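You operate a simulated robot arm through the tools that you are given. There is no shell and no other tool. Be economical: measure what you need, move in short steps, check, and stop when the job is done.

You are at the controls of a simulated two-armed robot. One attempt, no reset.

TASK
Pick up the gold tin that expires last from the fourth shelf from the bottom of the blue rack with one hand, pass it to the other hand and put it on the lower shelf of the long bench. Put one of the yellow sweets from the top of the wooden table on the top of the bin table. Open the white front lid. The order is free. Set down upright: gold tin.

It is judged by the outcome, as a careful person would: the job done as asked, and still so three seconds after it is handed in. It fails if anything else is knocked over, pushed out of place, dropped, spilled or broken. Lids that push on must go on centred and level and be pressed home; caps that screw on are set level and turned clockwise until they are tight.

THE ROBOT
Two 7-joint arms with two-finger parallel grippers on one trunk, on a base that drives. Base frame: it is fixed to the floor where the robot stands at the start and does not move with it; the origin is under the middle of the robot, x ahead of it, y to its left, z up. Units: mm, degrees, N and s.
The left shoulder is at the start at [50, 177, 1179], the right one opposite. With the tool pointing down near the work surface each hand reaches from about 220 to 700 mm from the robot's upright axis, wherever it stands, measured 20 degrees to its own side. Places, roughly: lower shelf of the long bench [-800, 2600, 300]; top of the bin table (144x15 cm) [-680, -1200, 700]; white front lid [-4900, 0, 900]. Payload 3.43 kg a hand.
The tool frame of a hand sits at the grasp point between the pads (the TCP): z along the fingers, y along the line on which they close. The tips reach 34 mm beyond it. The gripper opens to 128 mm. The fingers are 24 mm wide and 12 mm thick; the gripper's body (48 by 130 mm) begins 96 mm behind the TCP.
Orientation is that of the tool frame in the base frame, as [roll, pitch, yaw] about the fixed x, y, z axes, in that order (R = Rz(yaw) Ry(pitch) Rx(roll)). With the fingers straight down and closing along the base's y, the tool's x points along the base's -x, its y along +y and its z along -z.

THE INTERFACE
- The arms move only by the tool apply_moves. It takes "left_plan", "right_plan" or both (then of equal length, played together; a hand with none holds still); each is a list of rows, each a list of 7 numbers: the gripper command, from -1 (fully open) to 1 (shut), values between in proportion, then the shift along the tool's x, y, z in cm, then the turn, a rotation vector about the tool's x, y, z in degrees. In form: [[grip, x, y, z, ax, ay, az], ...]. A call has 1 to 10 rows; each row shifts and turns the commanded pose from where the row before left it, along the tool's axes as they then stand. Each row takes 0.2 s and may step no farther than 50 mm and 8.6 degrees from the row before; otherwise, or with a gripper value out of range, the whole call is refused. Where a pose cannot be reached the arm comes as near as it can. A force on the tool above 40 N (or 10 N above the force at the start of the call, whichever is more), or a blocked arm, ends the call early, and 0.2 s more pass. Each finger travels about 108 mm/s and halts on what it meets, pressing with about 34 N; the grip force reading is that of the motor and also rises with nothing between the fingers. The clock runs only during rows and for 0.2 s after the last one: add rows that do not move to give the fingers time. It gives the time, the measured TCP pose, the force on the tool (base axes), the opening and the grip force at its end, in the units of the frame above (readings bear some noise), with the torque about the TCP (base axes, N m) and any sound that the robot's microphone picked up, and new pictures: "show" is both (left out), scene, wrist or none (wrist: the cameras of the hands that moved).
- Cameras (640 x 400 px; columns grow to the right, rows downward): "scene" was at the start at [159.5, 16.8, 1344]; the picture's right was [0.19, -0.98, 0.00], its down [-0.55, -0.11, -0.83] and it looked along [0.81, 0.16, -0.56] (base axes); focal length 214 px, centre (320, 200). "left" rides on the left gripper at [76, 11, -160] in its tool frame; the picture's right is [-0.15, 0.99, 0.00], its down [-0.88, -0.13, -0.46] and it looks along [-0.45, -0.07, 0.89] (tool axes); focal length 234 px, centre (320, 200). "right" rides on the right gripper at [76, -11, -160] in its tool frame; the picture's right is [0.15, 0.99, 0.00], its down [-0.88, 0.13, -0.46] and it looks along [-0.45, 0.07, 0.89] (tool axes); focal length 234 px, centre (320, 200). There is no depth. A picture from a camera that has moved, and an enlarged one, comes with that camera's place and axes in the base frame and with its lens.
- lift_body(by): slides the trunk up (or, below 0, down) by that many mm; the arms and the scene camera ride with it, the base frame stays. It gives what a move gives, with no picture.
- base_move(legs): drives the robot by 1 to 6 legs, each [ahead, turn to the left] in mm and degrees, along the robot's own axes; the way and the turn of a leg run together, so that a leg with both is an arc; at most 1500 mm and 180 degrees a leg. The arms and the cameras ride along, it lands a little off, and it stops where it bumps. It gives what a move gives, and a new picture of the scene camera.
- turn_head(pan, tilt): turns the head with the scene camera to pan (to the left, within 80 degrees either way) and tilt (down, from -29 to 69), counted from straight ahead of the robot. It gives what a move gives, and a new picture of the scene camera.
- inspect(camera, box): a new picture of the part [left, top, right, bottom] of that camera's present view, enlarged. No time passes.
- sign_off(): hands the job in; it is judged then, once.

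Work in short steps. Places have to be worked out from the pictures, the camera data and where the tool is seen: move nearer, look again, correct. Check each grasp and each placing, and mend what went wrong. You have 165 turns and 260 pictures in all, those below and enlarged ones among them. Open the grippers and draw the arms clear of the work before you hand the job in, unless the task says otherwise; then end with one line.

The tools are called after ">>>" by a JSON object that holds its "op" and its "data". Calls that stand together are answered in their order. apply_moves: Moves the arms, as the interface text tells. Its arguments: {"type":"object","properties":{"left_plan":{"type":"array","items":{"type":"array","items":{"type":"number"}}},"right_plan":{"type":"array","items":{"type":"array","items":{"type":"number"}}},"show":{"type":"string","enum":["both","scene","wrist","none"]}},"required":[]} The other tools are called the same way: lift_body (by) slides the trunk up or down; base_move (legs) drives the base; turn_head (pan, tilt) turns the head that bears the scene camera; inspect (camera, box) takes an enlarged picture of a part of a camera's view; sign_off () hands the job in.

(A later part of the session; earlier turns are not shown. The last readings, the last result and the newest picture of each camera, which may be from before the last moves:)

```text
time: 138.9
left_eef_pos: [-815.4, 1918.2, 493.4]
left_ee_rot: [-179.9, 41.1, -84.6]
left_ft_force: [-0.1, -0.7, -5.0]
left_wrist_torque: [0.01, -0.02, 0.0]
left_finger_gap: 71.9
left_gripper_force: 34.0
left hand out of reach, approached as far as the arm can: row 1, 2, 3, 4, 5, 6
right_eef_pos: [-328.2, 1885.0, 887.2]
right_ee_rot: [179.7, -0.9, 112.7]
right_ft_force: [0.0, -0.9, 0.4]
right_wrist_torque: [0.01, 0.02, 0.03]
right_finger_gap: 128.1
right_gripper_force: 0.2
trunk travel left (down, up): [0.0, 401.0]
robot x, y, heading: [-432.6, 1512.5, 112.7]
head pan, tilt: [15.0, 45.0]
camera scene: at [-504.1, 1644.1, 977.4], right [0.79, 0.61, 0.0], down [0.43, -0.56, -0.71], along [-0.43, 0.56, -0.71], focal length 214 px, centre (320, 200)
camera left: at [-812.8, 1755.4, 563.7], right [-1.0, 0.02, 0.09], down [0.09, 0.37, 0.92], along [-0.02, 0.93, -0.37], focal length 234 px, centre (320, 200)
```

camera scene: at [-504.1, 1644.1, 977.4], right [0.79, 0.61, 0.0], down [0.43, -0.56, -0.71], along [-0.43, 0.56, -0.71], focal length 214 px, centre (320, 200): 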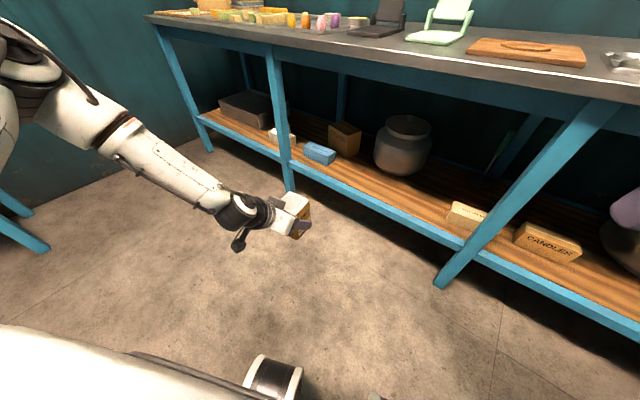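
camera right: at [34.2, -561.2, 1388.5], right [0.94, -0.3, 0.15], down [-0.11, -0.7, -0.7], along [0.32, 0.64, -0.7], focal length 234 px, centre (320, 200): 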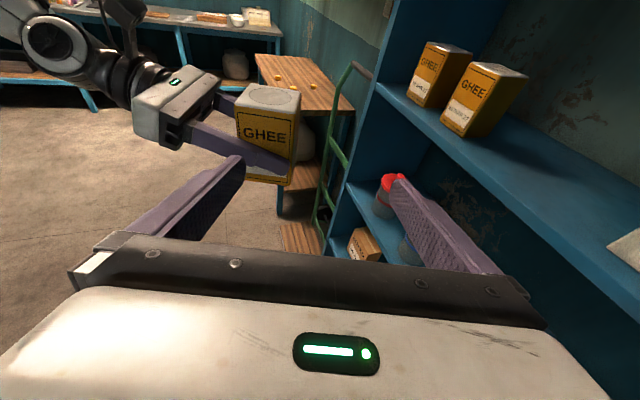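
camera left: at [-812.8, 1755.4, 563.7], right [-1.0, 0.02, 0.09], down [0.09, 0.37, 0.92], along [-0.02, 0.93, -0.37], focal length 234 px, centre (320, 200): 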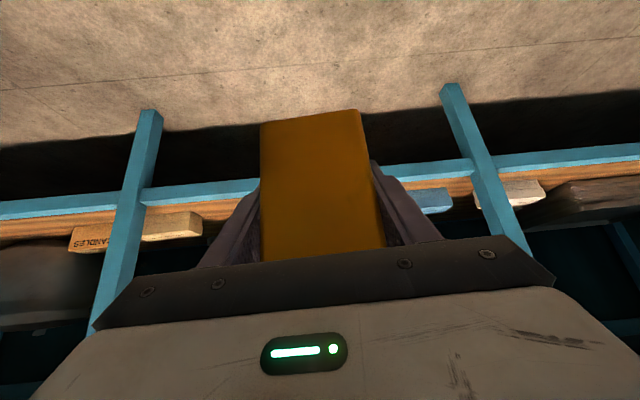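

Limited again at z≈493. I test whether reaching further forward allows going lower in this posture.

>>> {"op": "apply_moves", "data": {"left_plan": [[1, -3.0, 0, 2.63, 0, 0, 0], [1, -3.0, 0, 2.63, 0, 0, 0], [1, -3.0, 0, 2.63, 0, 0, 0], [1, 2.63, 0, 3.0, 0, 0, 0], [1, 2.63, 0, 3.0, 0, 0, 0]], "show": "scene"}}

```text
time: 140.1
left_eef_pos: [-859.1, 1961.6, 504.6]
left_ee_rot: [-179.9, 41.2, -84.7]
left_ft_force: [0.4, 0.4, -4.0]
left_wrist_torque: [0.0, -0.02, 0.01]
left_finger_gap: 71.9
left_gripper_force: 34.0
left hand out of reach, approached as far as the arm can: row 1, 2, 3, 4, 5
right_eef_pos: [-327.0, 1885.1, 887.1]
right_ee_rot: [179.8, -0.7, 112.7]
right_ft_force: [0.4, 0.4, 1.0]
right_wrist_torque: [0.03, 0.01, -0.01]
right_finger_gap: 128.3
right_gripper_force: 0.0
trunk travel left (down, up): [0.0, 401.0]
robot x, y, heading: [-429.1, 1516.4, 112.6]
head pan, tilt: [15.0, 45.0]
camera scene: at [-504.1, 1644.1, 977.4], right [0.79, 0.61, 0.0], down [0.43, -0.56, -0.71], along [-0.43, 0.56, -0.71], focal length 214 px, centre (320, 200)
```

scene: 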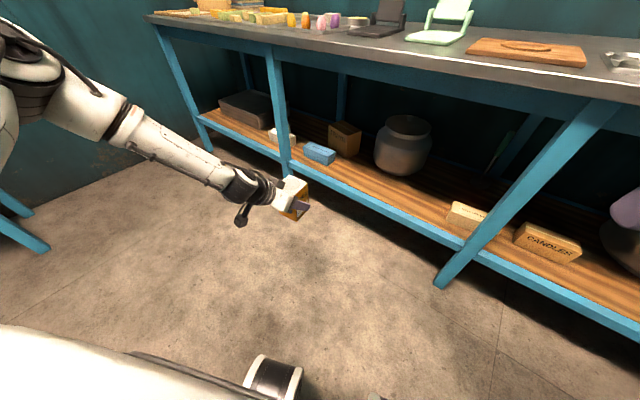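

I get away from the limit first: up 80 mm, then forward 160 mm, and see whether it can descend there.

>>> {"op": "apply_moves", "data": {"left_plan": [[1, -2.63, 0, -3.0, 0, 0, 0], [1, -2.63, 0, -3.0, 0, 0, 0], [1, -3.0, -1, 2.63, 0, 0, 0], [1, -3.0, -1, 2.63, 0, 0, 0], [1, -3.0, -1, 2.63, 0, 0, 0], [1, -3.0, -1, 2.63, 0, 0, 0]], "show": "none"}}

>>> {"op": "apply_moves", "data": {"left_plan": [[1, 2.63, 0, 3.0, 0, 0, 0], [1, 2.63, 0, 3.0, 0, 0, 0], [1, 2.63, 0, 3.0, 0, 0, 0], [1, 2.63, 0, 3.0, 0, 0, 0]], "show": "scene"}}

```text
time: 141.5
left_eef_pos: [-854.6, 2055.0, 616.8]
left_ee_rot: [-179.9, 41.2, -84.6]
left_ft_force: [0.3, 0.5, -5.1]
left_wrist_torque: [0.02, 0.02, -0.01]
left_finger_gap: 71.9
left_gripper_force: 33.8
left hand out of reach, approached as far as the arm can: row 4, 5, 6
right_eef_pos: [-327.9, 1885.7, 887.6]
right_ee_rot: [179.8, -0.8, 112.7]
right_ft_force: [-0.2, -0.1, 1.0]
right_wrist_torque: [0.02, 0.02, 0.01]
right_finger_gap: 128.0
right_gripper_force: 0.0
trunk travel left (down, up): [0.0, 401.0]
robot x, y, heading: [-428.0, 1514.5, 112.9]
head pan, tilt: [15.0, 45.0]
```

```text
time: 142.5
left_eef_pos: [-871.4, 1985.0, 519.3]
left_ee_rot: [-179.9, 41.0, -84.7]
left_ft_force: [0.3, 0.4, -4.3]
left_wrist_torque: [-0.02, 0.04, -0.02]
left_finger_gap: 71.8
left_gripper_force: 34.4
left hand out of reach, approached as far as the arm can: row 1, 2, 3, 4
right_eef_pos: [-327.6, 1886.5, 887.1]
right_ee_rot: [179.8, -0.8, 112.7]
right_ft_force: [0.1, 0.4, -0.7]
right_wrist_torque: [0.03, 0.01, -0.03]
right_finger_gap: 128.1
right_gripper_force: 0.1
trunk travel left (down, up): [0.0, 401.0]
robot x, y, heading: [-425.6, 1515.0, 113.0]
head pan, tilt: [15.0, 45.0]
camera scene: at [-504.1, 1644.2, 977.4], right [0.79, 0.61, 0.0], down [0.43, -0.56, -0.71], along [-0.43, 0.56, -0.71], focal length 214 px, centre (320, 200)
```

scene: 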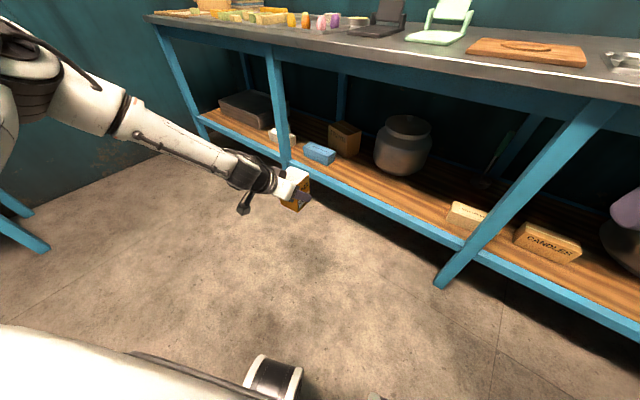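

Perhaps the inward wrist yaw is what limits. I raise a bit, yaw the hand 18° outward so it points along the arm's own plane, and try descending again.

>>> {"op": "apply_moves", "data": {"left_plan": [[1, -2.63, 0, -3.0, 0, 0, 0], [1, -2.63, 0, -3.0, -3.95, 0, -4.5], [1, 0, 0, 0, -3.95, 0, -4.5], [1, 0, 0, 0, -3.95, 0, -4.5], [1, 2.63, 0, 3.0, 0, 0, 0], [1, 2.63, 0, 3.0, 0, 0, 0], [1, 2.63, 0, 3.0, 0, 0, 0], [1, 2.63, 0, 3.0, 0, 0, 0]], "show": "scene"}}

```text
time: 144.3
left_eef_pos: [-893.1, 1939.0, 499.5]
left_ee_rot: [-179.8, 41.1, -66.7]
left_ft_force: [0.2, 0.3, -4.5]
left_wrist_torque: [0.0, -0.01, 0.0]
left_finger_gap: 72.0
left_gripper_force: 34.0
left hand out of reach, approached as far as the arm can: row 6, 7, 8
right_eef_pos: [-326.8, 1885.8, 887.9]
right_ee_rot: [179.7, -0.8, 112.8]
right_ft_force: [0.4, 0.0, 0.7]
right_wrist_torque: [0.04, 0.03, -0.02]
right_finger_gap: 127.9
right_gripper_force: 0.0
trunk travel left (down, up): [0.0, 401.0]
robot x, y, heading: [-428.7, 1514.6, 112.6]
head pan, tilt: [15.0, 45.0]
camera scene: at [-504.1, 1644.1, 977.4], right [0.79, 0.61, 0.0], down [0.43, -0.56, -0.71], along [-0.43, 0.56, -0.71], focal length 214 px, centre (320, 200)
```

scene: 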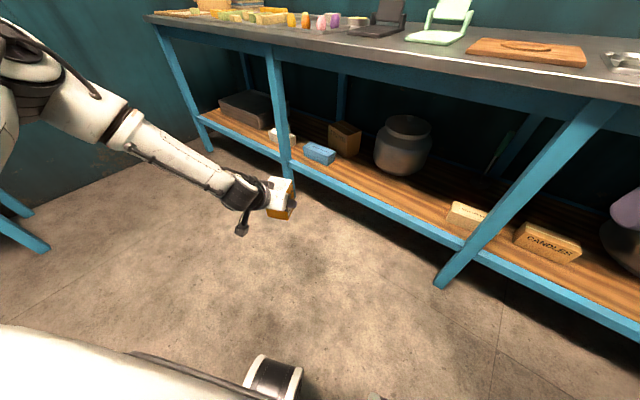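

The wrist will not bend above the forearm line, so a steeper hand (≈65°) gripping higher is needed. I go back to the bench top for one more regrip: raise trunk and hand, then drive in.

>>> {"op": "lift_body", "data": {"by": 400}}

>>> {"op": "apply_moves", "data": {"left_plan": [[1, -2.63, 0, -3.0, 0, 0, 0], [1, -2.63, 0, -3.0, 0, 0, 0], [1, -2.63, 0, -3.0, 0, 0, 0]], "show": "none"}}

```text
time: 148.1
left_eef_pos: [-895.2, 1938.6, 899.7]
left_ee_rot: [179.9, 41.1, -66.8]
left_ft_force: [0.0, 0.6, -5.2]
left_wrist_torque: [-0.01, -0.01, 0.02]
left_finger_gap: 72.0
left_gripper_force: 34.3
right_eef_pos: [-327.5, 1885.9, 1288.2]
right_ee_rot: [179.7, -0.8, 112.8]
right_ft_force: [0.8, 0.2, -0.7]
right_wrist_torque: [0.01, -0.02, 0.0]
right_finger_gap: 128.3
right_gripper_force: 0.1
trunk travel left (down, up): [-400.0, 1.0]
robot x, y, heading: [-429.4, 1520.6, 112.8]
head pan, tilt: [15.0, 45.0]
```

```text
time: 148.9
left_eef_pos: [-892.0, 1938.7, 1022.3]
left_ee_rot: [-180.0, 41.1, -66.9]
left_ft_force: [-0.1, -0.3, -5.5]
left_wrist_torque: [0.0, -0.02, 0.02]
left_finger_gap: 71.9
left_gripper_force: 33.2
right_eef_pos: [-326.9, 1885.5, 1287.6]
right_ee_rot: [179.8, -0.9, 112.7]
right_ft_force: [-0.3, 0.1, -0.1]
right_wrist_torque: [0.04, 0.02, -0.01]
right_finger_gap: 127.9
right_gripper_force: 0.0
trunk travel left (down, up): [-400.0, 1.0]
robot x, y, heading: [-432.2, 1515.3, 112.7]
head pan, tilt: [15.0, 45.0]
```

>>> {"op": "base_move", "data": {"legs": [[0, -5], [279, 0], [0, -12.5]]}}

>>> {"op": "inspect", "data": {"camera": "left", "box": [0, 0, 640, 400]}}

```text
time: 152.2
left_eef_pos: [-832.0, 2327.9, 1021.2]
left_ee_rot: [180.0, 41.1, -84.2]
left_ft_force: [0.6, -0.3, -4.8]
left_wrist_torque: [0.01, 0.02, -0.03]
left_finger_gap: 72.0
left_gripper_force: 34.2
right_eef_pos: [-306.6, 2106.3, 1287.8]
right_ee_rot: [179.8, -0.9, 95.3]
right_ft_force: [0.4, 0.1, -0.1]
right_wrist_torque: [0.04, 0.03, 0.0]
right_finger_gap: 127.9
right_gripper_force: 0.1
trunk travel left (down, up): [-400.0, 1.0]
robot x, y, heading: [-514.1, 1781.9, 95.3]
head pan, tilt: [15.0, 45.0]
camera scene: at [-547.5, 1929.4, 1377.4], right [0.94, 0.35, 0.0], down [0.24, -0.66, -0.71], along [-0.24, 0.66, -0.71], focal length 214 px, centre (320, 200)
```

scene: 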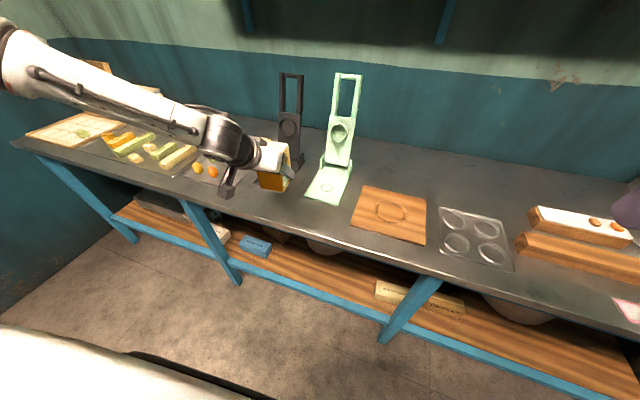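

```text
1.00 times, centred on (320, 200) of left (not enlarged: the box is as wide or as high as the picture)
camera zoom: at [-826.4, 2164.9, 1090.7], right [-1.0, 0.01, 0.1], down [0.09, 0.37, 0.92], along [-0.03, 0.93, -0.37], focal length 234 px, centre (320, 200)
```

zoom: 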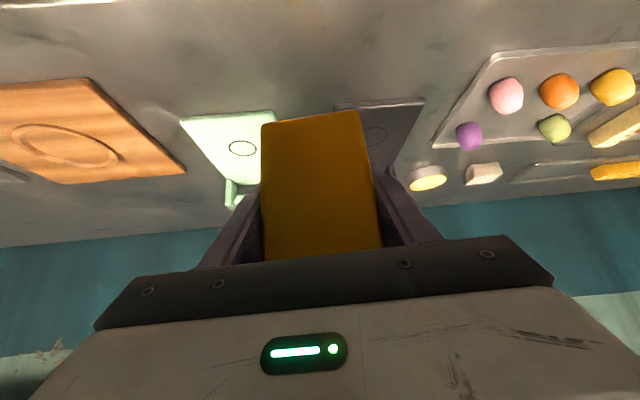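

In place over the strip. I lower with the trunk 100 mm, then finely by arm.

>>> {"op": "lift_body", "data": {"by": -100}}

>>> {"op": "apply_moves", "data": {"left_plan": [[1, 0.33, 0, 0.38, 0, 0, 0], [1, 0.33, 0, 0.38, 0, 0, 0], [1, 0.26, 0, 0.3, 0, 0, 0]], "show": "none"}}

```text
time: 153.5
left_eef_pos: [-830.5, 2326.3, 921.1]
left_ee_rot: [180.0, 41.3, -84.2]
left_ft_force: [-0.3, -1.0, -4.6]
left_wrist_torque: [0.01, 0.01, -0.02]
left_finger_gap: 72.0
left_gripper_force: 34.2
right_eef_pos: [-308.1, 2106.2, 1187.0]
right_ee_rot: [179.8, -0.8, 95.4]
right_ft_force: [0.1, 0.2, 0.2]
right_wrist_torque: [0.02, 0.02, 0.01]
right_finger_gap: 127.8
right_gripper_force: 0.0
trunk travel left (down, up): [-300.0, 101.0]
robot x, y, heading: [-513.7, 1779.7, 95.5]
head pan, tilt: [15.0, 45.0]
```

```text
time: 154.3
left_eef_pos: [-831.5, 2326.8, 908.2]
left_ee_rot: [180.0, 41.3, -84.3]
left_ft_force: [0.0, -1.6, -1.0]
left_wrist_torque: [-0.24, 0.04, -0.02]
left_finger_gap: 71.9
left_gripper_force: 33.9
right_eef_pos: [-307.0, 2105.2, 1188.5]
right_ee_rot: [179.8, -0.8, 95.3]
right_ft_force: [-0.7, -0.1, -0.6]
right_wrist_torque: [0.01, -0.01, -0.02]
right_finger_gap: 127.9
right_gripper_force: 0.0
trunk travel left (down, up): [-300.0, 101.0]
robot x, y, heading: [-515.0, 1790.6, 95.4]
head pan, tilt: [15.0, 45.0]
```

Weight is on the bench top. I open, withdraw along the fingers and steepen the hand by 16°.

>>> {"op": "apply_moves", "data": {"left_plan": [[0.5, 0, 0, 0, 0, 0, 0], [0, 0, 0, 0, 0, 0, 0], [-1, 0, 0, 0, 0, 0, 0], [-1, 0, 0, 0, 0, 0, 0], [-1, 0, 0, -3.5, 0, 0, 0], [-1, 0, 0, -3.5, 0, 0, 0], [-1, 0, 0, -3.5, 0, 0, 0], [-1, 0, 0, -1.5, 0, 8, 0], [-1, 0, 0, 0, 0, 8, 0]]}}

```text
time: 156.3
left_eef_pos: [-823.0, 2248.3, 997.3]
left_ee_rot: [-180.0, 25.1, -84.3]
left_ft_force: [0.4, -0.5, -0.9]
left_wrist_torque: [-0.01, 0.0, 0.0]
left_finger_gap: 127.6
left_gripper_force: 0.0
right_eef_pos: [-306.4, 2106.8, 1187.5]
right_ee_rot: [179.6, -0.7, 95.2]
right_ft_force: [0.9, -0.5, -0.5]
right_wrist_torque: [0.0, -0.02, -0.06]
right_finger_gap: 128.0
right_gripper_force: 0.0
trunk travel left (down, up): [-300.0, 101.0]
robot x, y, heading: [-516.6, 1785.0, 95.3]
head pan, tilt: [15.0, 45.0]
camera scene: at [-547.8, 1929.2, 1277.4], right [0.94, 0.35, 0.0], down [0.24, -0.66, -0.71], along [-0.24, 0.66, -0.71], focal length 214 px, centre (320, 200)
camera left: at [-821.7, 2112.0, 1108.5], right [-1.0, 0.03, 0.06], down [0.07, 0.61, 0.79], along [-0.01, 0.79, -0.61], focal length 234 px, centre (320, 200)
```

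scene: 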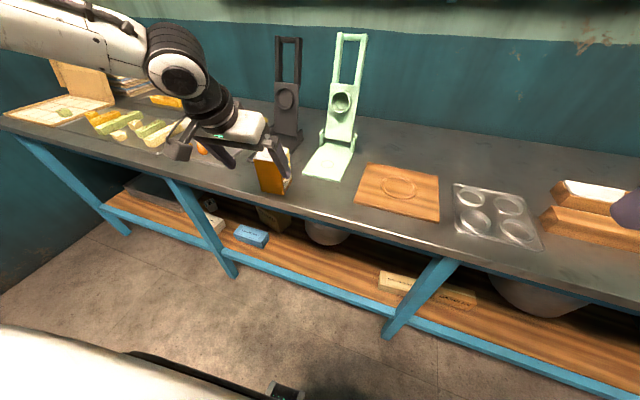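
left: 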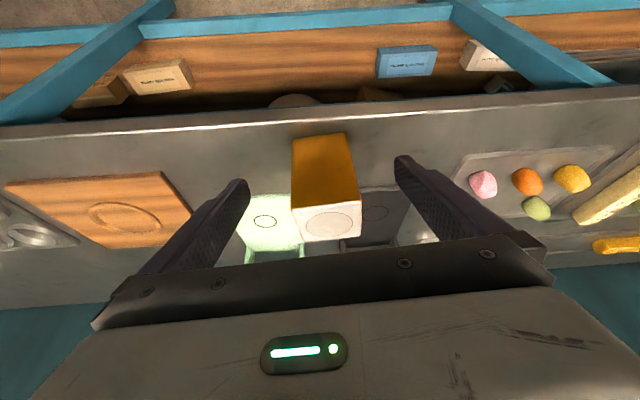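

Tin undisturbed. I line up and slide down onto it at the steeper angle, then close.

>>> {"op": "apply_moves", "data": {"left_plan": [[-1, -4.79, 0, 0, 0, 0, 0], [-1, 0, 0, 2.8, 0, 0, 0], [-1, 0, 0, 2.8, 0, 0, 0], [-1, 0, 0, 2.7, 0, 0, 0], [-0.3, 0, 0, 0, 0, 0, 0], [0.3, 0, 0, 0, 0, 0, 0], [1, 0, 0, 0, 0, 0, 0], [1, 0, 0, 0, 0, 0, 0]]}}

```text
time: 158.1
left_eef_pos: [-830.1, 2326.1, 941.7]
left_ee_rot: [-180.0, 25.2, -84.5]
left_ft_force: [-1.8, -0.6, -0.5]
left_wrist_torque: [0.16, 0.08, 0.09]
left_finger_gap: 71.6
left_gripper_force: 34.1
right_eef_pos: [-307.8, 2105.9, 1187.2]
right_ee_rot: [179.8, -0.8, 95.3]
right_ft_force: [1.2, 0.4, 1.1]
right_wrist_torque: [0.0, -0.02, 0.0]
right_finger_gap: 128.2
right_gripper_force: 0.1
trunk travel left (down, up): [-300.0, 101.0]
robot x, y, heading: [-514.1, 1784.5, 94.9]
head pan, tilt: [15.0, 45.0]
camera scene: at [-548.0, 1928.9, 1277.5], right [0.94, 0.35, 0.0], down [0.24, -0.66, -0.71], along [-0.24, 0.66, -0.71], focal length 214 px, centre (320, 200)
camera left: at [-828.9, 2189.3, 1053.8], right [-1.0, 0.03, 0.06], down [0.07, 0.61, 0.79], along [-0.01, 0.79, -0.61], focal length 234 px, centre (320, 200)
```

scene: 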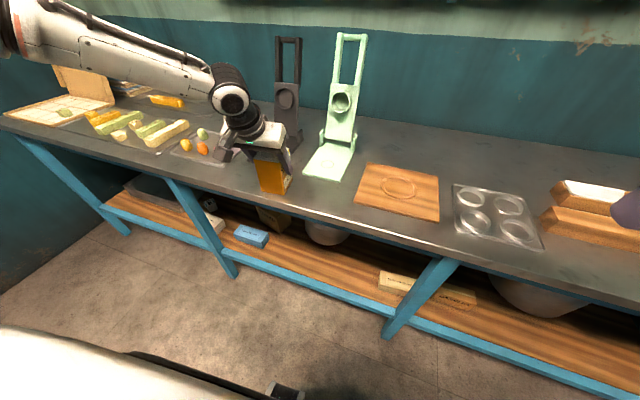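
left: 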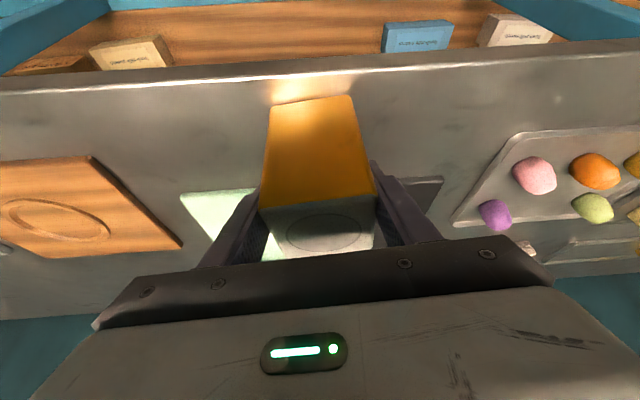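

Gripped with TCP 80 mm above the base. Lift, reverse 350 mm, lower trunk.

>>> {"op": "lift_body", "data": {"by": 60}}

>>> {"op": "base_move", "data": {"legs": [[-330, 0]]}}

>>> {"op": "lift_body", "data": {"by": -360}}

>>> {"op": "apply_moves", "data": {"left_plan": [[1, 1.5, 0, 3.2, 0, 0, 0], [1, 1.5, 0, 3.2, 0, 0, 0], [1, 1.5, 0, 3.2, 0, 0, 0], [1, 1.5, 0, 3.2, 0, 0, 0]]}}

```text
time: 159.1
left_eef_pos: [-830.0, 2326.9, 1001.9]
left_ee_rot: [-180.0, 25.0, -84.2]
left_ft_force: [0.4, 0.5, -5.7]
left_wrist_torque: [-0.06, 0.0, -0.02]
left_finger_gap: 71.8
left_gripper_force: 34.4
right_eef_pos: [-307.1, 2105.7, 1246.6]
right_ee_rot: [179.8, -0.7, 95.2]
right_ft_force: [-0.2, 0.4, -0.4]
right_wrist_torque: [0.02, -0.02, -0.02]
right_finger_gap: 128.1
right_gripper_force: 0.0
trunk travel left (down, up): [-360.0, 41.0]
robot x, y, heading: [-514.3, 1785.1, 95.4]
head pan, tilt: [15.0, 45.0]
```

```text
time: 161.3
left_eef_pos: [-803.1, 1991.7, 1002.7]
left_ee_rot: [-180.0, 25.2, -83.7]
left_ft_force: [-0.1, -0.9, -4.4]
left_wrist_torque: [0.0, -0.02, 0.01]
left_finger_gap: 72.0
left_gripper_force: 34.7
right_eef_pos: [-278.5, 1776.0, 1247.7]
right_ee_rot: [179.8, -0.8, 95.8]
right_ft_force: [0.2, -0.1, 0.7]
right_wrist_torque: [0.04, -0.01, 0.01]
right_finger_gap: 128.0
right_gripper_force: 0.1
trunk travel left (down, up): [-360.0, 41.0]
robot x, y, heading: [-485.9, 1451.7, 95.7]
head pan, tilt: [15.0, 45.0]
camera scene: at [-517.4, 1596.9, 1337.5], right [0.94, 0.35, 0.0], down [0.25, -0.66, -0.71], along [-0.25, 0.66, -0.71], focal length 214 px, centre (320, 200)
```

scene: 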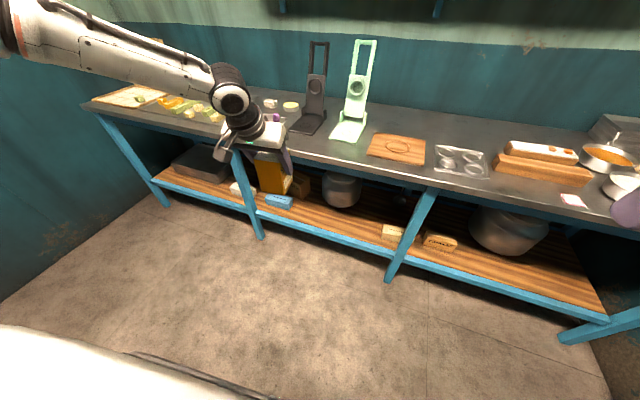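

```text
time: 164.8
left_eef_pos: [-801.8, 1992.3, 641.3]
left_ee_rot: [-180.0, 25.1, -83.7]
left_ft_force: [-0.3, -0.6, -4.7]
left_wrist_torque: [-0.04, 0.01, 0.01]
left_finger_gap: 71.9
left_gripper_force: 34.4
right_eef_pos: [-277.8, 1775.9, 887.0]
right_ee_rot: [179.8, -0.9, 95.8]
right_ft_force: [-0.3, 0.5, 0.4]
right_wrist_torque: [-0.01, 0.0, 0.04]
right_finger_gap: 128.1
right_gripper_force: 0.2
trunk travel left (down, up): [0.0, 401.0]
robot x, y, heading: [-485.4, 1450.8, 95.8]
head pan, tilt: [15.0, 45.0]
```

```text
time: 165.8
left_eef_pos: [-802.6, 1991.6, 500.1]
left_ee_rot: [-179.8, 25.2, -83.7]
left_ft_force: [0.6, -0.4, -4.7]
left_wrist_torque: [-0.03, 0.0, -0.01]
left_finger_gap: 71.8
left_gripper_force: 33.8
right_eef_pos: [-279.3, 1776.7, 887.3]
right_ee_rot: [179.8, -0.8, 95.8]
right_ft_force: [0.2, 0.2, 0.4]
right_wrist_torque: [0.05, 0.06, 0.0]
right_finger_gap: 128.0
right_gripper_force: 0.0
trunk travel left (down, up): [0.0, 401.0]
robot x, y, heading: [-481.1, 1451.6, 95.5]
head pan, tilt: [15.0, 45.0]
camera scene: at [-517.3, 1597.3, 977.4], right [0.94, 0.35, 0.0], down [0.25, -0.66, -0.71], along [-0.25, 0.66, -0.71], focal length 214 px, centre (320, 200)
camera left: at [-800.1, 1855.1, 611.5], right [-1.0, 0.02, 0.06], down [0.06, 0.61, 0.79], along [-0.02, 0.79, -0.61], focal length 234 px, centre (320, 200)
```

scene: 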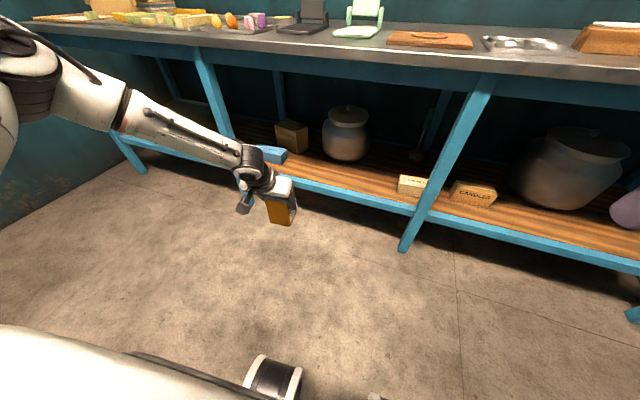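
left: 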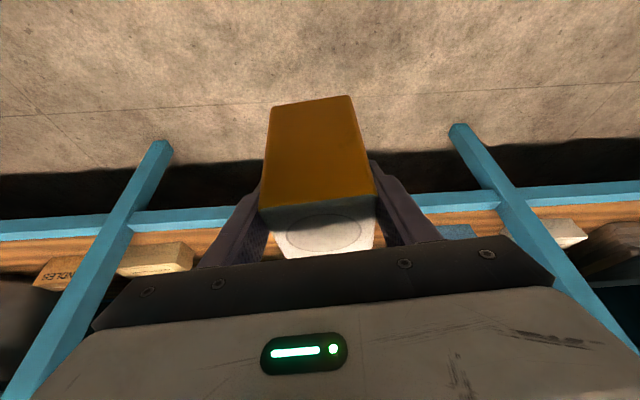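

No limit here. Shelf front edge triangulates to (y≈2326, z≈290–300). I lower another 95 mm.

>>> {"op": "apply_moves", "data": {"left_plan": [[1, 1.5, 0, 3.2, 0, 0, 0], [1, 1.5, 0, 3.2, 0, 0, 0], [1, 0.7, 0, 1.5, 0, 0, 0]]}}

```text
time: 166.6
left_eef_pos: [-825.0, 1957.2, 463.1]
left_ee_rot: [-180.0, 25.1, -83.8]
left_ft_force: [-0.1, -0.6, -5.3]
left_wrist_torque: [-0.01, 0.0, 0.02]
left_finger_gap: 71.8
left_gripper_force: 33.9
left hand out of reach, approached as far as the arm can: row 1, 2, 3
right_eef_pos: [-278.3, 1776.4, 888.2]
right_ee_rot: [179.8, -0.9, 95.8]
right_ft_force: [0.3, -0.2, -0.1]
right_wrist_torque: [0.0, 0.03, 0.0]
right_finger_gap: 128.1
right_gripper_force: 0.0
trunk travel left (down, up): [0.0, 401.0]
robot x, y, heading: [-483.8, 1451.3, 95.7]
head pan, tilt: [15.0, 45.0]
camera scene: at [-517.3, 1597.3, 977.4], right [0.94, 0.35, 0.0], down [0.25, -0.66, -0.71], along [-0.25, 0.66, -0.71], focal length 214 px, centre (320, 200)
camera left: at [-822.3, 1820.5, 575.0], right [-1.0, 0.02, 0.06], down [0.06, 0.61, 0.79], along [-0.02, 0.79, -0.61], focal length 234 px, centre (320, 200)
```

scene: 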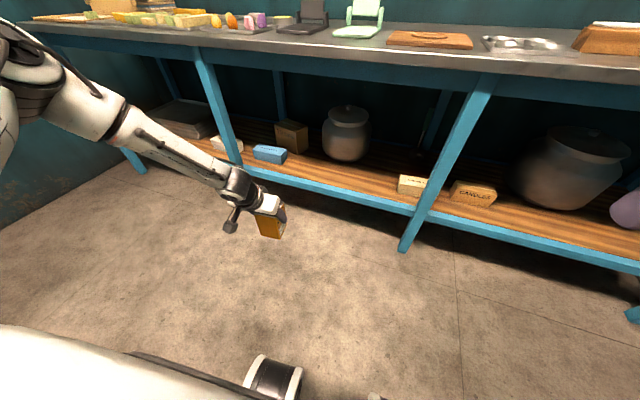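
left: 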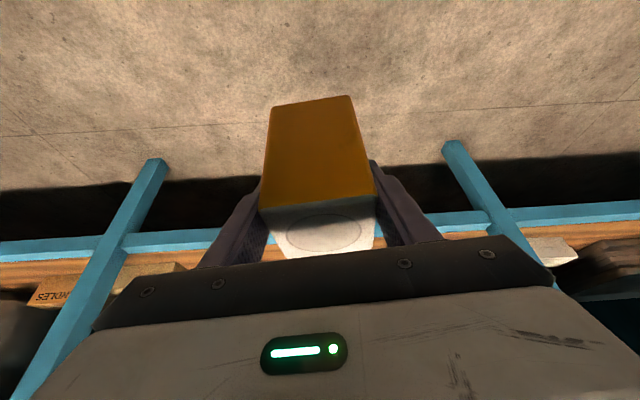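

The low limit seems tied to elbow height; closer in, the forearm can hang steeper. I test: back 100 mm while descending.

>>> {"op": "apply_moves", "data": {"left_plan": [[1, 3.6, 0, -1.69, 0, 0, 0], [1, 3.6, 0, -1.69, 0, 0, 0], [1, 1.8, 0, -0.85, 0, 0, 0], [1, 1.5, 0, 3.2, 0, 0, 0], [1, 1.5, 0, 3.2, 0, 0, 0]], "show": "scene"}}

```text
time: 167.8
left_eef_pos: [-828.5, 1853.1, 423.1]
left_ee_rot: [179.9, 25.1, -83.8]
left_ft_force: [0.1, 0.5, -5.4]
left_wrist_torque: [-0.02, 0.01, -0.01]
left_finger_gap: 71.9
left_gripper_force: 33.5
left hand out of reach, approached as far as the arm can: row 5
right_eef_pos: [-277.7, 1776.3, 886.7]
right_ee_rot: [179.8, -0.8, 95.8]
right_ft_force: [0.7, 1.3, 0.1]
right_wrist_torque: [0.05, 0.0, -0.02]
right_finger_gap: 128.0
right_gripper_force: 0.1
trunk travel left (down, up): [0.0, 401.0]
robot x, y, heading: [-483.4, 1453.4, 95.8]
head pan, tilt: [15.0, 45.0]
camera scene: at [-517.3, 1597.3, 977.4], right [0.94, 0.35, 0.0], down [0.25, -0.66, -0.71], along [-0.25, 0.66, -0.71], focal length 214 px, centre (320, 200)
```

scene: 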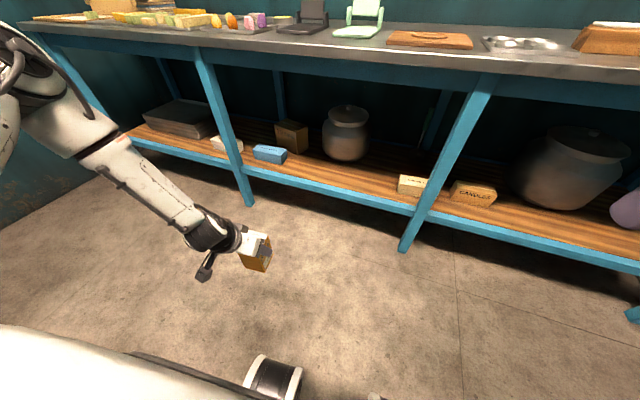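

That works: 423 at 430 mm ahead. Continue: back 50, down 35.

>>> {"op": "apply_moves", "data": {"left_plan": [[1, 3.6, 0, -1.69, 0, 0, 0], [1, 0.9, 0, -0.42, 0, 0, 0], [1, 1.2, 0, 2.5, 0, 0, 0], [1, 0.4, 0, 0.9, 0, 0, 0]], "show": "scene"}}

```text
time: 168.8
left_eef_pos: [-828.5, 1803.6, 418.4]
left_ee_rot: [-179.8, 25.0, -83.6]
left_ft_force: [0.4, 0.5, -4.4]
left_wrist_torque: [-0.02, 0.02, 0.0]
left_finger_gap: 71.8
left_gripper_force: 33.9
left hand out of reach, approached as far as the arm can: row 3, 4
right_eef_pos: [-278.1, 1776.0, 887.0]
right_ee_rot: [179.8, -0.8, 95.7]
right_ft_force: [-0.4, 0.3, 0.0]
right_wrist_torque: [0.03, 0.0, -0.01]
right_finger_gap: 128.1
right_gripper_force: 0.1
trunk travel left (down, up): [0.0, 401.0]
robot x, y, heading: [-487.4, 1452.9, 96.0]
head pan, tilt: [15.0, 45.0]
camera scene: at [-517.3, 1597.2, 977.4], right [0.94, 0.35, 0.0], down [0.25, -0.66, -0.71], along [-0.25, 0.66, -0.71], focal length 214 px, centre (320, 200)
```

scene: 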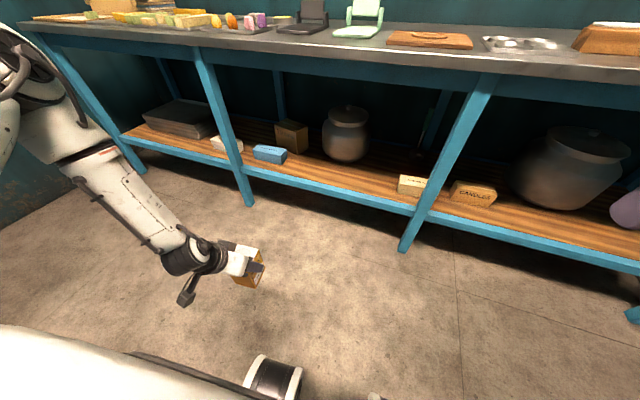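

A forward-tilted hand bottoms out about 40 mm too high. A near-vertical hand (≈80°) gripping near the tin's top will gain ~60 mm, so one more regrip on the bench top. I raise trunk and arm first.

>>> {"op": "lift_body", "data": {"by": 400}}

>>> {"op": "apply_moves", "data": {"left_plan": [[1, -1.9, 0, -4.08, 0, 0, 0], [1, -1.9, 0, -4.08, 0, 0, 0], [1, -1.9, 0, -4.08, 0, 0, 0], [1, -1.9, 0, -4.08, 0, 0, 0], [1, -3.6, 0, 1.69, 0, 0, 0], [1, -3.6, 0, 1.69, 0, 0, 0], [1, -3.6, 0, 1.69, 0, 0, 0]], "show": "none"}}

```text
time: 172.6
left_eef_pos: [-829.1, 1802.7, 817.2]
left_ee_rot: [-179.9, 25.0, -83.7]
left_ft_force: [0.9, 0.4, -5.0]
left_wrist_torque: [0.01, 0.0, -0.01]
left_finger_gap: 71.9
left_gripper_force: 34.4
right_eef_pos: [-279.5, 1776.5, 1286.8]
right_ee_rot: [179.8, -0.8, 95.8]
right_ft_force: [0.2, 0.2, 0.4]
right_wrist_torque: [-0.05, 0.07, -0.02]
right_finger_gap: 128.1
right_gripper_force: 0.1
trunk travel left (down, up): [-400.0, 1.0]
robot x, y, heading: [-483.1, 1447.4, 95.7]
head pan, tilt: [15.0, 45.0]
```

```text
time: 174.2
left_eef_pos: [-841.9, 1923.0, 997.8]
left_ee_rot: [-179.9, 24.9, -83.7]
left_ft_force: [-0.1, 0.2, -5.2]
left_wrist_torque: [-0.06, -0.03, -0.02]
left_finger_gap: 71.8
left_gripper_force: 33.4
right_eef_pos: [-277.5, 1777.9, 1287.1]
right_ee_rot: [179.9, -0.7, 95.8]
right_ft_force: [-0.4, 0.2, 0.4]
right_wrist_torque: [-0.03, 0.0, -0.01]
right_finger_gap: 127.7
right_gripper_force: 0.0
trunk travel left (down, up): [-400.0, 1.0]
robot x, y, heading: [-479.4, 1452.0, 95.9]
head pan, tilt: [15.0, 45.0]
```

Drive 403 mm forward to the bench-top spot.

>>> {"op": "base_move", "data": {"legs": [[403, 0]]}}

>>> {"op": "lift_body", "data": {"by": -45}}

```text
time: 176.7
left_eef_pos: [-884.5, 2316.8, 998.7]
left_ee_rot: [-179.8, 25.0, -83.5]
left_ft_force: [0.2, 0.9, -5.6]
left_wrist_torque: [0.0, -0.01, 0.0]
left_finger_gap: 71.9
left_gripper_force: 34.1
right_eef_pos: [-319.5, 2173.7, 1287.9]
right_ee_rot: [179.8, -0.8, 96.0]
right_ft_force: [0.3, 0.5, 0.4]
right_wrist_torque: [-0.05, 0.01, -0.01]
right_finger_gap: 127.8
right_gripper_force: 0.0
trunk travel left (down, up): [-400.0, 1.0]
robot x, y, heading: [-528.4, 1843.9, 95.9]
head pan, tilt: [15.0, 45.0]
camera scene: at [-558.9, 1994.6, 1377.3], right [0.93, 0.36, 0.0], down [0.25, -0.66, -0.71], along [-0.25, 0.66, -0.71], focal length 214 px, centre (320, 200)
```

scene: 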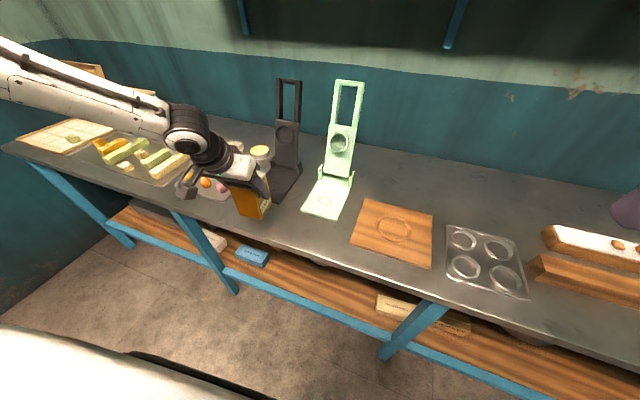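

```text
time: 177.6
left_eef_pos: [-883.8, 2316.8, 955.1]
left_ee_rot: [-179.9, 25.1, -83.5]
left_ft_force: [-0.3, -0.7, -5.2]
left_wrist_torque: [0.0, -0.01, -0.04]
left_finger_gap: 71.7
left_gripper_force: 33.8
right_eef_pos: [-320.4, 2174.2, 1242.3]
right_ee_rot: [179.9, -0.8, 96.0]
right_ft_force: [-0.2, 0.4, 0.2]
right_wrist_torque: [0.01, 0.02, -0.01]
right_finger_gap: 128.1
right_gripper_force: 0.0
trunk travel left (down, up): [-355.0, 46.0]
robot x, y, heading: [-523.5, 1847.6, 96.0]
head pan, tilt: [15.0, 45.0]
```

I nudge 10 mm in, lower 13 mm, release, withdraw along the fingers and tilt to 80°.

>>> {"op": "apply_moves", "data": {"left_plan": [[1, -0.9, 0, 0.42, 0, 0, 0], [1, 0.28, 0, 0.59, 0, 0, 0], [1, 0.27, 0, 0.56, 0, 0, 0], [0.5, 0, 0, 0, 0, 0, 0], [0, 0, 0, 0, 0, 0, 0], [-1, 0, 0, 0, 0, 0, 0], [-1, 0, 0, 0, 0, 0, 0]], "show": "none"}}

>>> {"op": "apply_moves", "data": {"left_plan": [[-1, 0, 0, -3.5, 0, 0, 0], [-1, 0, 0, -3.5, 0, 0, 0], [-1, 0, 0, -3.5, 0, 0, 0], [-1, 0, 0, 0, 0, 7.5, 0], [-1, 0, 0, 0, 0, 7.5, 0]]}}

```text
time: 179.2
left_eef_pos: [-884.5, 2327.7, 941.8]
left_ee_rot: [180.0, 25.1, -83.5]
left_ft_force: [-0.2, -0.1, 0.1]
left_wrist_torque: [0.02, 0.01, 0.03]
left_finger_gap: 128.1
left_gripper_force: 0.1
right_eef_pos: [-319.4, 2173.0, 1243.6]
right_ee_rot: [179.7, -0.8, 96.0]
right_ft_force: [0.5, -0.3, 0.5]
right_wrist_torque: [-0.02, 0.03, 0.02]
right_finger_gap: 127.9
right_gripper_force: 0.1
trunk travel left (down, up): [-355.0, 46.0]
robot x, y, heading: [-528.3, 1852.9, 96.4]
head pan, tilt: [15.0, 45.0]
```

```text
time: 180.4
left_eef_pos: [-879.0, 2283.2, 1036.1]
left_ee_rot: [-179.9, 9.9, -83.6]
left_ft_force: [-0.1, 0.0, -0.3]
left_wrist_torque: [0.01, 0.0, -0.03]
left_finger_gap: 127.9
left_gripper_force: 0.1
right_eef_pos: [-319.4, 2174.2, 1242.3]
right_ee_rot: [179.7, -0.7, 96.0]
right_ft_force: [-0.8, -1.0, 0.0]
right_wrist_torque: [-0.04, 0.02, -0.04]
right_finger_gap: 127.8
right_gripper_force: 0.0
trunk travel left (down, up): [-355.0, 46.0]
robot x, y, heading: [-523.7, 1850.3, 96.0]
head pan, tilt: [15.0, 45.0]
camera scene: at [-558.4, 1993.9, 1332.5], right [0.93, 0.36, 0.0], down [0.25, -0.66, -0.71], along [-0.25, 0.66, -0.71], focal length 214 px, centre (320, 200)
camera left: at [-881.1, 2179.8, 1180.0], right [-1.0, 0.03, 0.02], down [0.04, 0.8, 0.6], along [0.0, 0.6, -0.8], focal length 234 px, centre (320, 200)
```

scene: 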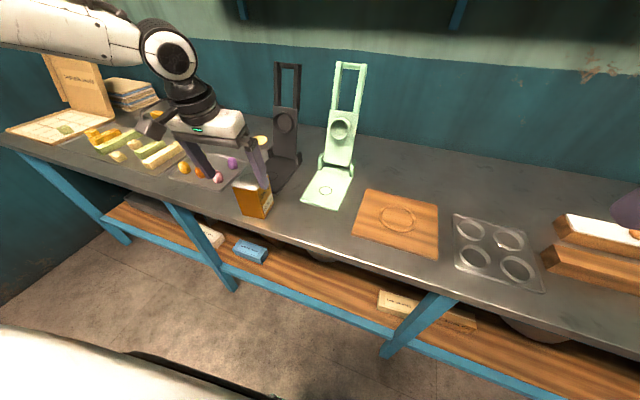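
left: 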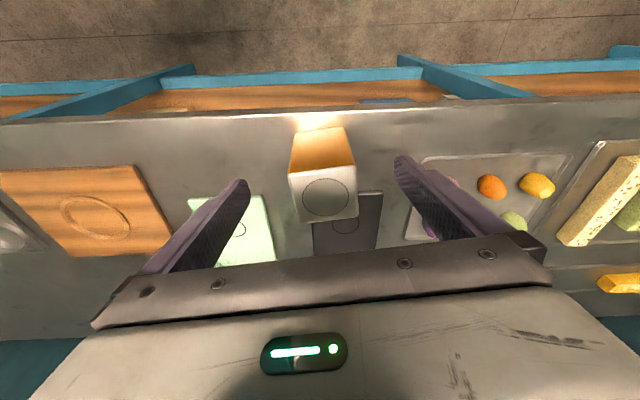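

Tin upright at (-884,2328). I align over it, descend 83 mm and close near its top.

>>> {"op": "apply_moves", "data": {"left_plan": [[-1, -3.24, 0, 0, 0, 0, 0], [-1, 0, 0, 2.8, 0, 0, 0], [-1, 0, 0, 2.8, 0, 0, 0], [-1, 0, 0, 2.7, 0, 0, 0], [-0.3, 0, 0, 0, 0, 0, 0], [0.3, 0, 0, 0, 0, 0, 0], [1, 0, 0, 0, 0, 0, 0], [1, 0, 0, 0, 0, 0, 0]]}}

```text
time: 182.2
left_eef_pos: [-885.4, 2328.3, 959.9]
left_ee_rot: [-180.0, 10.1, -83.7]
left_ft_force: [0.7, 0.3, 0.2]
left_wrist_torque: [0.16, 0.05, -0.07]
left_finger_gap: 72.0
left_gripper_force: 33.9
right_eef_pos: [-320.8, 2174.1, 1242.4]
right_ee_rot: [179.8, -0.8, 96.0]
right_ft_force: [-0.6, -0.1, 0.3]
right_wrist_torque: [0.03, -0.02, 0.0]
right_finger_gap: 127.9
right_gripper_force: 0.1
trunk travel left (down, up): [-355.0, 46.0]
robot x, y, heading: [-523.4, 1849.2, 95.9]
head pan, tilt: [15.0, 45.0]
camera scene: at [-558.5, 1993.8, 1332.4], right [0.93, 0.36, 0.0], down [0.25, -0.66, -0.71], along [-0.25, 0.66, -0.71], focal length 214 px, centre (320, 200)
camera left: at [-886.7, 2224.5, 1104.3], right [-1.0, 0.03, 0.02], down [0.04, 0.8, 0.6], along [0.0, 0.6, -0.8], focal length 234 px, centre (320, 200)
```

scene: 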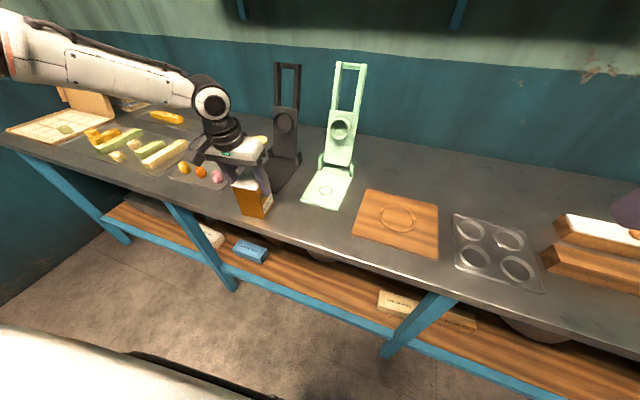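
left: 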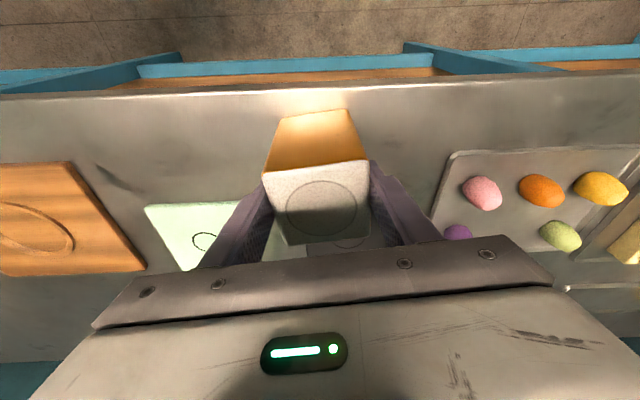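

Gripped (TCP 98 mm above base). Lift, reverse, turn 22° left and lower the trunk.

>>> {"op": "lift_body", "data": {"by": 45}}

>>> {"op": "base_move", "data": {"legs": [[-420, 0], [0, 22]]}}

>>> {"op": "lift_body", "data": {"by": -400}}

>>> {"op": "apply_moves", "data": {"left_plan": [[1, 0.7, 0, 3.9, 0, 0, 0], [1, 0.7, 0, 3.9, 0, 0, 0], [1, 0.7, -3, 2.5, 0, 0, 0], [1, 0.7, -3, 2.5, 0, 0, 0], [1, 0.5, -3, 2.5, 0, 0, 0]], "show": "scene"}}

```text
time: 183.1
left_eef_pos: [-885.6, 2327.2, 1005.0]
left_ee_rot: [-179.9, 10.0, -83.5]
left_ft_force: [0.4, -1.1, -5.6]
left_wrist_torque: [-0.01, 0.01, 0.05]
left_finger_gap: 71.8
left_gripper_force: 33.7
right_eef_pos: [-320.3, 2174.0, 1287.4]
right_ee_rot: [179.8, -0.8, 96.0]
right_ft_force: [-0.7, 0.5, 0.2]
right_wrist_torque: [-0.03, 0.02, -0.03]
right_finger_gap: 128.0
right_gripper_force: 0.2
trunk travel left (down, up): [-400.0, 1.0]
robot x, y, heading: [-525.1, 1848.9, 95.9]
head pan, tilt: [15.0, 45.0]
```

```text
time: 186.8
left_eef_pos: [-995.2, 1738.6, 1005.0]
left_ee_rot: [-179.8, 10.0, -61.8]
left_ft_force: [0.1, 0.4, -5.3]
left_wrist_torque: [-0.03, -0.07, 0.0]
left_finger_gap: 71.7
left_gripper_force: 33.9
right_eef_pos: [-411.4, 1806.3, 1288.5]
right_ee_rot: [179.8, -0.7, 117.7]
right_ft_force: [0.3, 0.6, 0.2]
right_wrist_torque: [0.01, 0.0, 0.01]
right_finger_gap: 127.9
right_gripper_force: 0.0
trunk travel left (down, up): [-400.0, 1.0]
robot x, y, heading: [-482.5, 1429.9, 117.7]
head pan, tilt: [15.0, 45.0]
camera scene: at [-566.9, 1549.6, 1377.4], right [0.73, 0.68, 0.0], down [0.48, -0.52, -0.71], along [-0.48, 0.52, -0.71], focal length 214 px, centre (320, 200)
```

scene: 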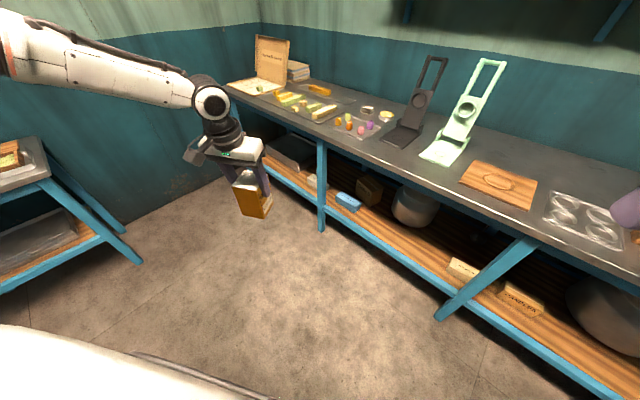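

```text
time: 190.7
left_eef_pos: [-994.1, 1739.4, 605.2]
left_ee_rot: [-179.9, 10.0, -61.8]
left_ft_force: [-0.1, 0.6, -4.9]
left_wrist_torque: [0.0, -0.03, -0.04]
left_finger_gap: 72.1
left_gripper_force: 33.5
right_eef_pos: [-411.4, 1807.0, 886.8]
right_ee_rot: [179.8, -0.8, 117.7]
right_ft_force: [0.0, 0.1, -0.3]
right_wrist_torque: [-0.02, 0.01, 0.02]
right_finger_gap: 128.0
right_gripper_force: 0.0
trunk travel left (down, up): [0.0, 401.0]
robot x, y, heading: [-481.8, 1426.3, 117.7]
head pan, tilt: [15.0, 45.0]
```

```text
time: 191.9
left_eef_pos: [-922.6, 1747.5, 478.4]
left_ee_rot: [-179.9, 10.1, -61.8]
left_ft_force: [0.0, -0.4, -4.8]
left_wrist_torque: [-0.05, 0.04, 0.0]
left_finger_gap: 71.5
left_gripper_force: 33.8
left hand out of reach, approached as far as the arm can: row 4, 5
right_eef_pos: [-411.7, 1807.0, 887.2]
right_ee_rot: [179.7, -0.8, 117.7]
right_ft_force: [-0.7, 0.0, -0.2]
right_wrist_torque: [-0.05, 0.01, 0.0]
right_finger_gap: 128.3
right_gripper_force: 0.1
trunk travel left (down, up): [0.0, 401.0]
robot x, y, heading: [-482.5, 1427.3, 118.0]
head pan, tilt: [15.0, 45.0]
camera scene: at [-566.3, 1549.7, 977.4], right [0.73, 0.68, 0.0], down [0.48, -0.52, -0.71], along [-0.48, 0.52, -0.71], focal length 214 px, centre (320, 200)
```

scene: 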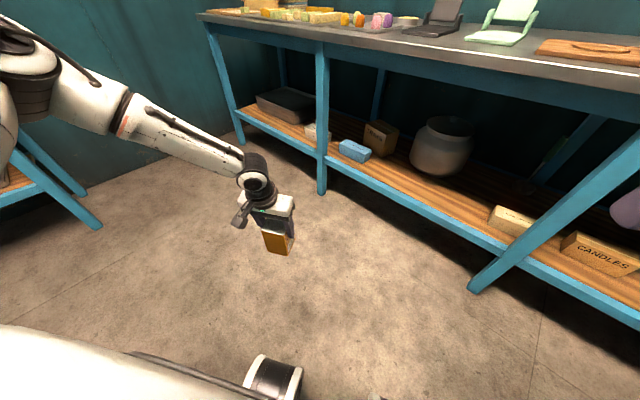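

Now I pull in 70 mm and go down.

>>> {"op": "apply_moves", "data": {"left_plan": [[1, 3.5, 0, -0.6, 0, 0, 0], [1, 3.5, 0, -0.6, 0, 0, 0], [1, 0.5, 0, 3.0, 0, 0, 0], [1, 0.5, 0, 3.0, 0, 0, 0], [1, 0.5, 0, 3.0, 0, 0, 0]], "show": "scene"}}

```text
time: 193.1
left_eef_pos: [-903.4, 1664.9, 427.2]
left_ee_rot: [-179.9, 10.0, -61.7]
left_ft_force: [0.0, -0.7, -4.9]
left_wrist_torque: [-0.03, 0.01, -0.02]
left_finger_gap: 71.8
left_gripper_force: 34.1
left hand out of reach, approached as far as the arm can: row 4, 5
right_eef_pos: [-411.1, 1806.3, 887.5]
right_ee_rot: [179.8, -0.8, 117.8]
right_ft_force: [-0.1, -0.7, 0.3]
right_wrist_torque: [-0.01, -0.03, 0.01]
right_finger_gap: 128.1
right_gripper_force: 0.0
trunk travel left (down, up): [0.0, 401.0]
robot x, y, heading: [-482.0, 1423.8, 117.8]
head pan, tilt: [15.0, 45.0]
camera scene: at [-566.3, 1549.6, 977.4], right [0.73, 0.68, 0.0], down [0.48, -0.52, -0.71], along [-0.48, 0.52, -0.71], focal length 214 px, centre (320, 200)
```

scene: 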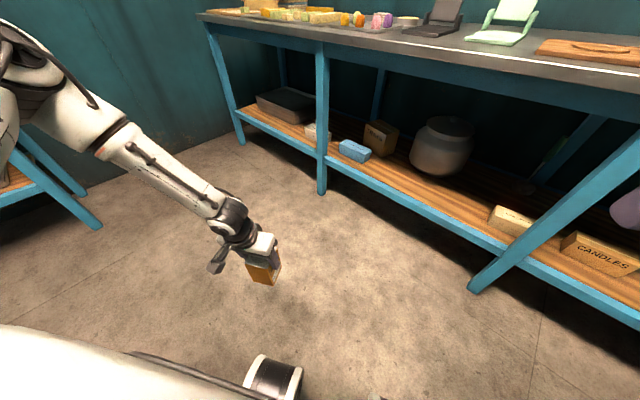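

427 now; a bit further in and down.

>>> {"op": "apply_moves", "data": {"left_plan": [[1, 4.0, 0, -0.7, 0, 0, 0], [1, 1.5, 0, 3.0, 0, 0, 0], [1, 0.2, 0, 1.2, 0, 0, 0]], "show": "none"}}

```text
time: 193.9
left_eef_pos: [-885.6, 1616.2, 413.8]
left_ee_rot: [-179.9, 10.1, -61.8]
left_ft_force: [0.0, 0.3, -5.0]
left_wrist_torque: [-0.02, 0.02, 0.0]
left_finger_gap: 72.0
left_gripper_force: 33.6
left hand out of reach, approached as far as the arm can: row 2, 3
right_eef_pos: [-411.1, 1807.0, 887.3]
right_ee_rot: [179.8, -0.7, 117.8]
right_ft_force: [-0.1, -0.9, 1.1]
right_wrist_torque: [-0.01, -0.02, 0.02]
right_finger_gap: 128.3
right_gripper_force: 0.0
trunk travel left (down, up): [0.0, 401.0]
robot x, y, heading: [-484.1, 1426.2, 117.5]
head pan, tilt: [15.0, 45.0]
```

Being further out to the left seemed to allow lower earlier. I try 60 mm outward and down.

>>> {"op": "apply_moves", "data": {"left_plan": [[1, -1.5, 3.0, 0, 0, 0, 0], [1, -1.5, 3.0, 0, 0, 0, 0], [1, 0.5, 0, 3.0, 0, 0, 0], [1, 0.2, 0, 1.5, 0, 0, 0]], "show": "scene"}}

```text
time: 194.9
left_eef_pos: [-955.5, 1613.4, 399.2]
left_ee_rot: [-180.0, 9.9, -61.7]
left_ft_force: [-0.1, -0.7, -5.2]
left_wrist_torque: [-0.02, 0.0, 0.02]
left_finger_gap: 72.0
left_gripper_force: 33.7
left hand out of reach, approached as far as the arm can: row 3, 4
right_eef_pos: [-411.4, 1805.6, 888.5]
right_ee_rot: [179.8, -0.8, 117.7]
right_ft_force: [0.2, 0.1, 0.6]
right_wrist_torque: [0.02, 0.03, 0.01]
right_finger_gap: 128.1
right_gripper_force: 0.0
trunk travel left (down, up): [0.0, 401.0]
robot x, y, heading: [-480.5, 1425.6, 117.5]
head pan, tilt: [15.0, 45.0]
camera scene: at [-566.3, 1549.6, 977.4], right [0.73, 0.68, 0.0], down [0.48, -0.52, -0.71], along [-0.48, 0.52, -0.71], focal length 214 px, centre (320, 200)
```

scene: 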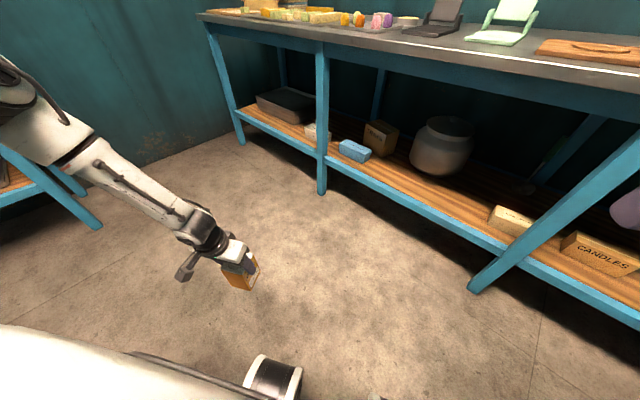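

399 now. Outward helps; another 70 mm outward and down.

>>> {"op": "apply_moves", "data": {"left_plan": [[1, -0.5, 3.5, 0, 0, 0, 0], [1, -0.5, 3.5, 0, 0, 0, 0], [1, 0.5, 0, 3.0, 0, 0, 0], [1, 0.2, 0, 1.5, 0, 0, 0]], "show": "none"}}

```text
time: 195.9
left_eef_pos: [-1021.5, 1586.6, 383.4]
left_ee_rot: [-179.8, 10.0, -61.7]
left_ft_force: [0.1, 0.2, -4.5]
left_wrist_torque: [-0.02, 0.01, -0.01]
left_finger_gap: 71.9
left_gripper_force: 33.8
left hand out of reach, approached as far as the arm can: row 3, 4
right_eef_pos: [-412.1, 1806.0, 887.5]
right_ee_rot: [179.9, -0.7, 117.7]
right_ft_force: [0.4, 0.2, -0.3]
right_wrist_torque: [0.0, 0.02, 0.05]
right_finger_gap: 128.0
right_gripper_force: 0.1
trunk travel left (down, up): [0.0, 401.0]
robot x, y, heading: [-483.3, 1430.7, 117.8]
head pan, tilt: [15.0, 45.0]
```

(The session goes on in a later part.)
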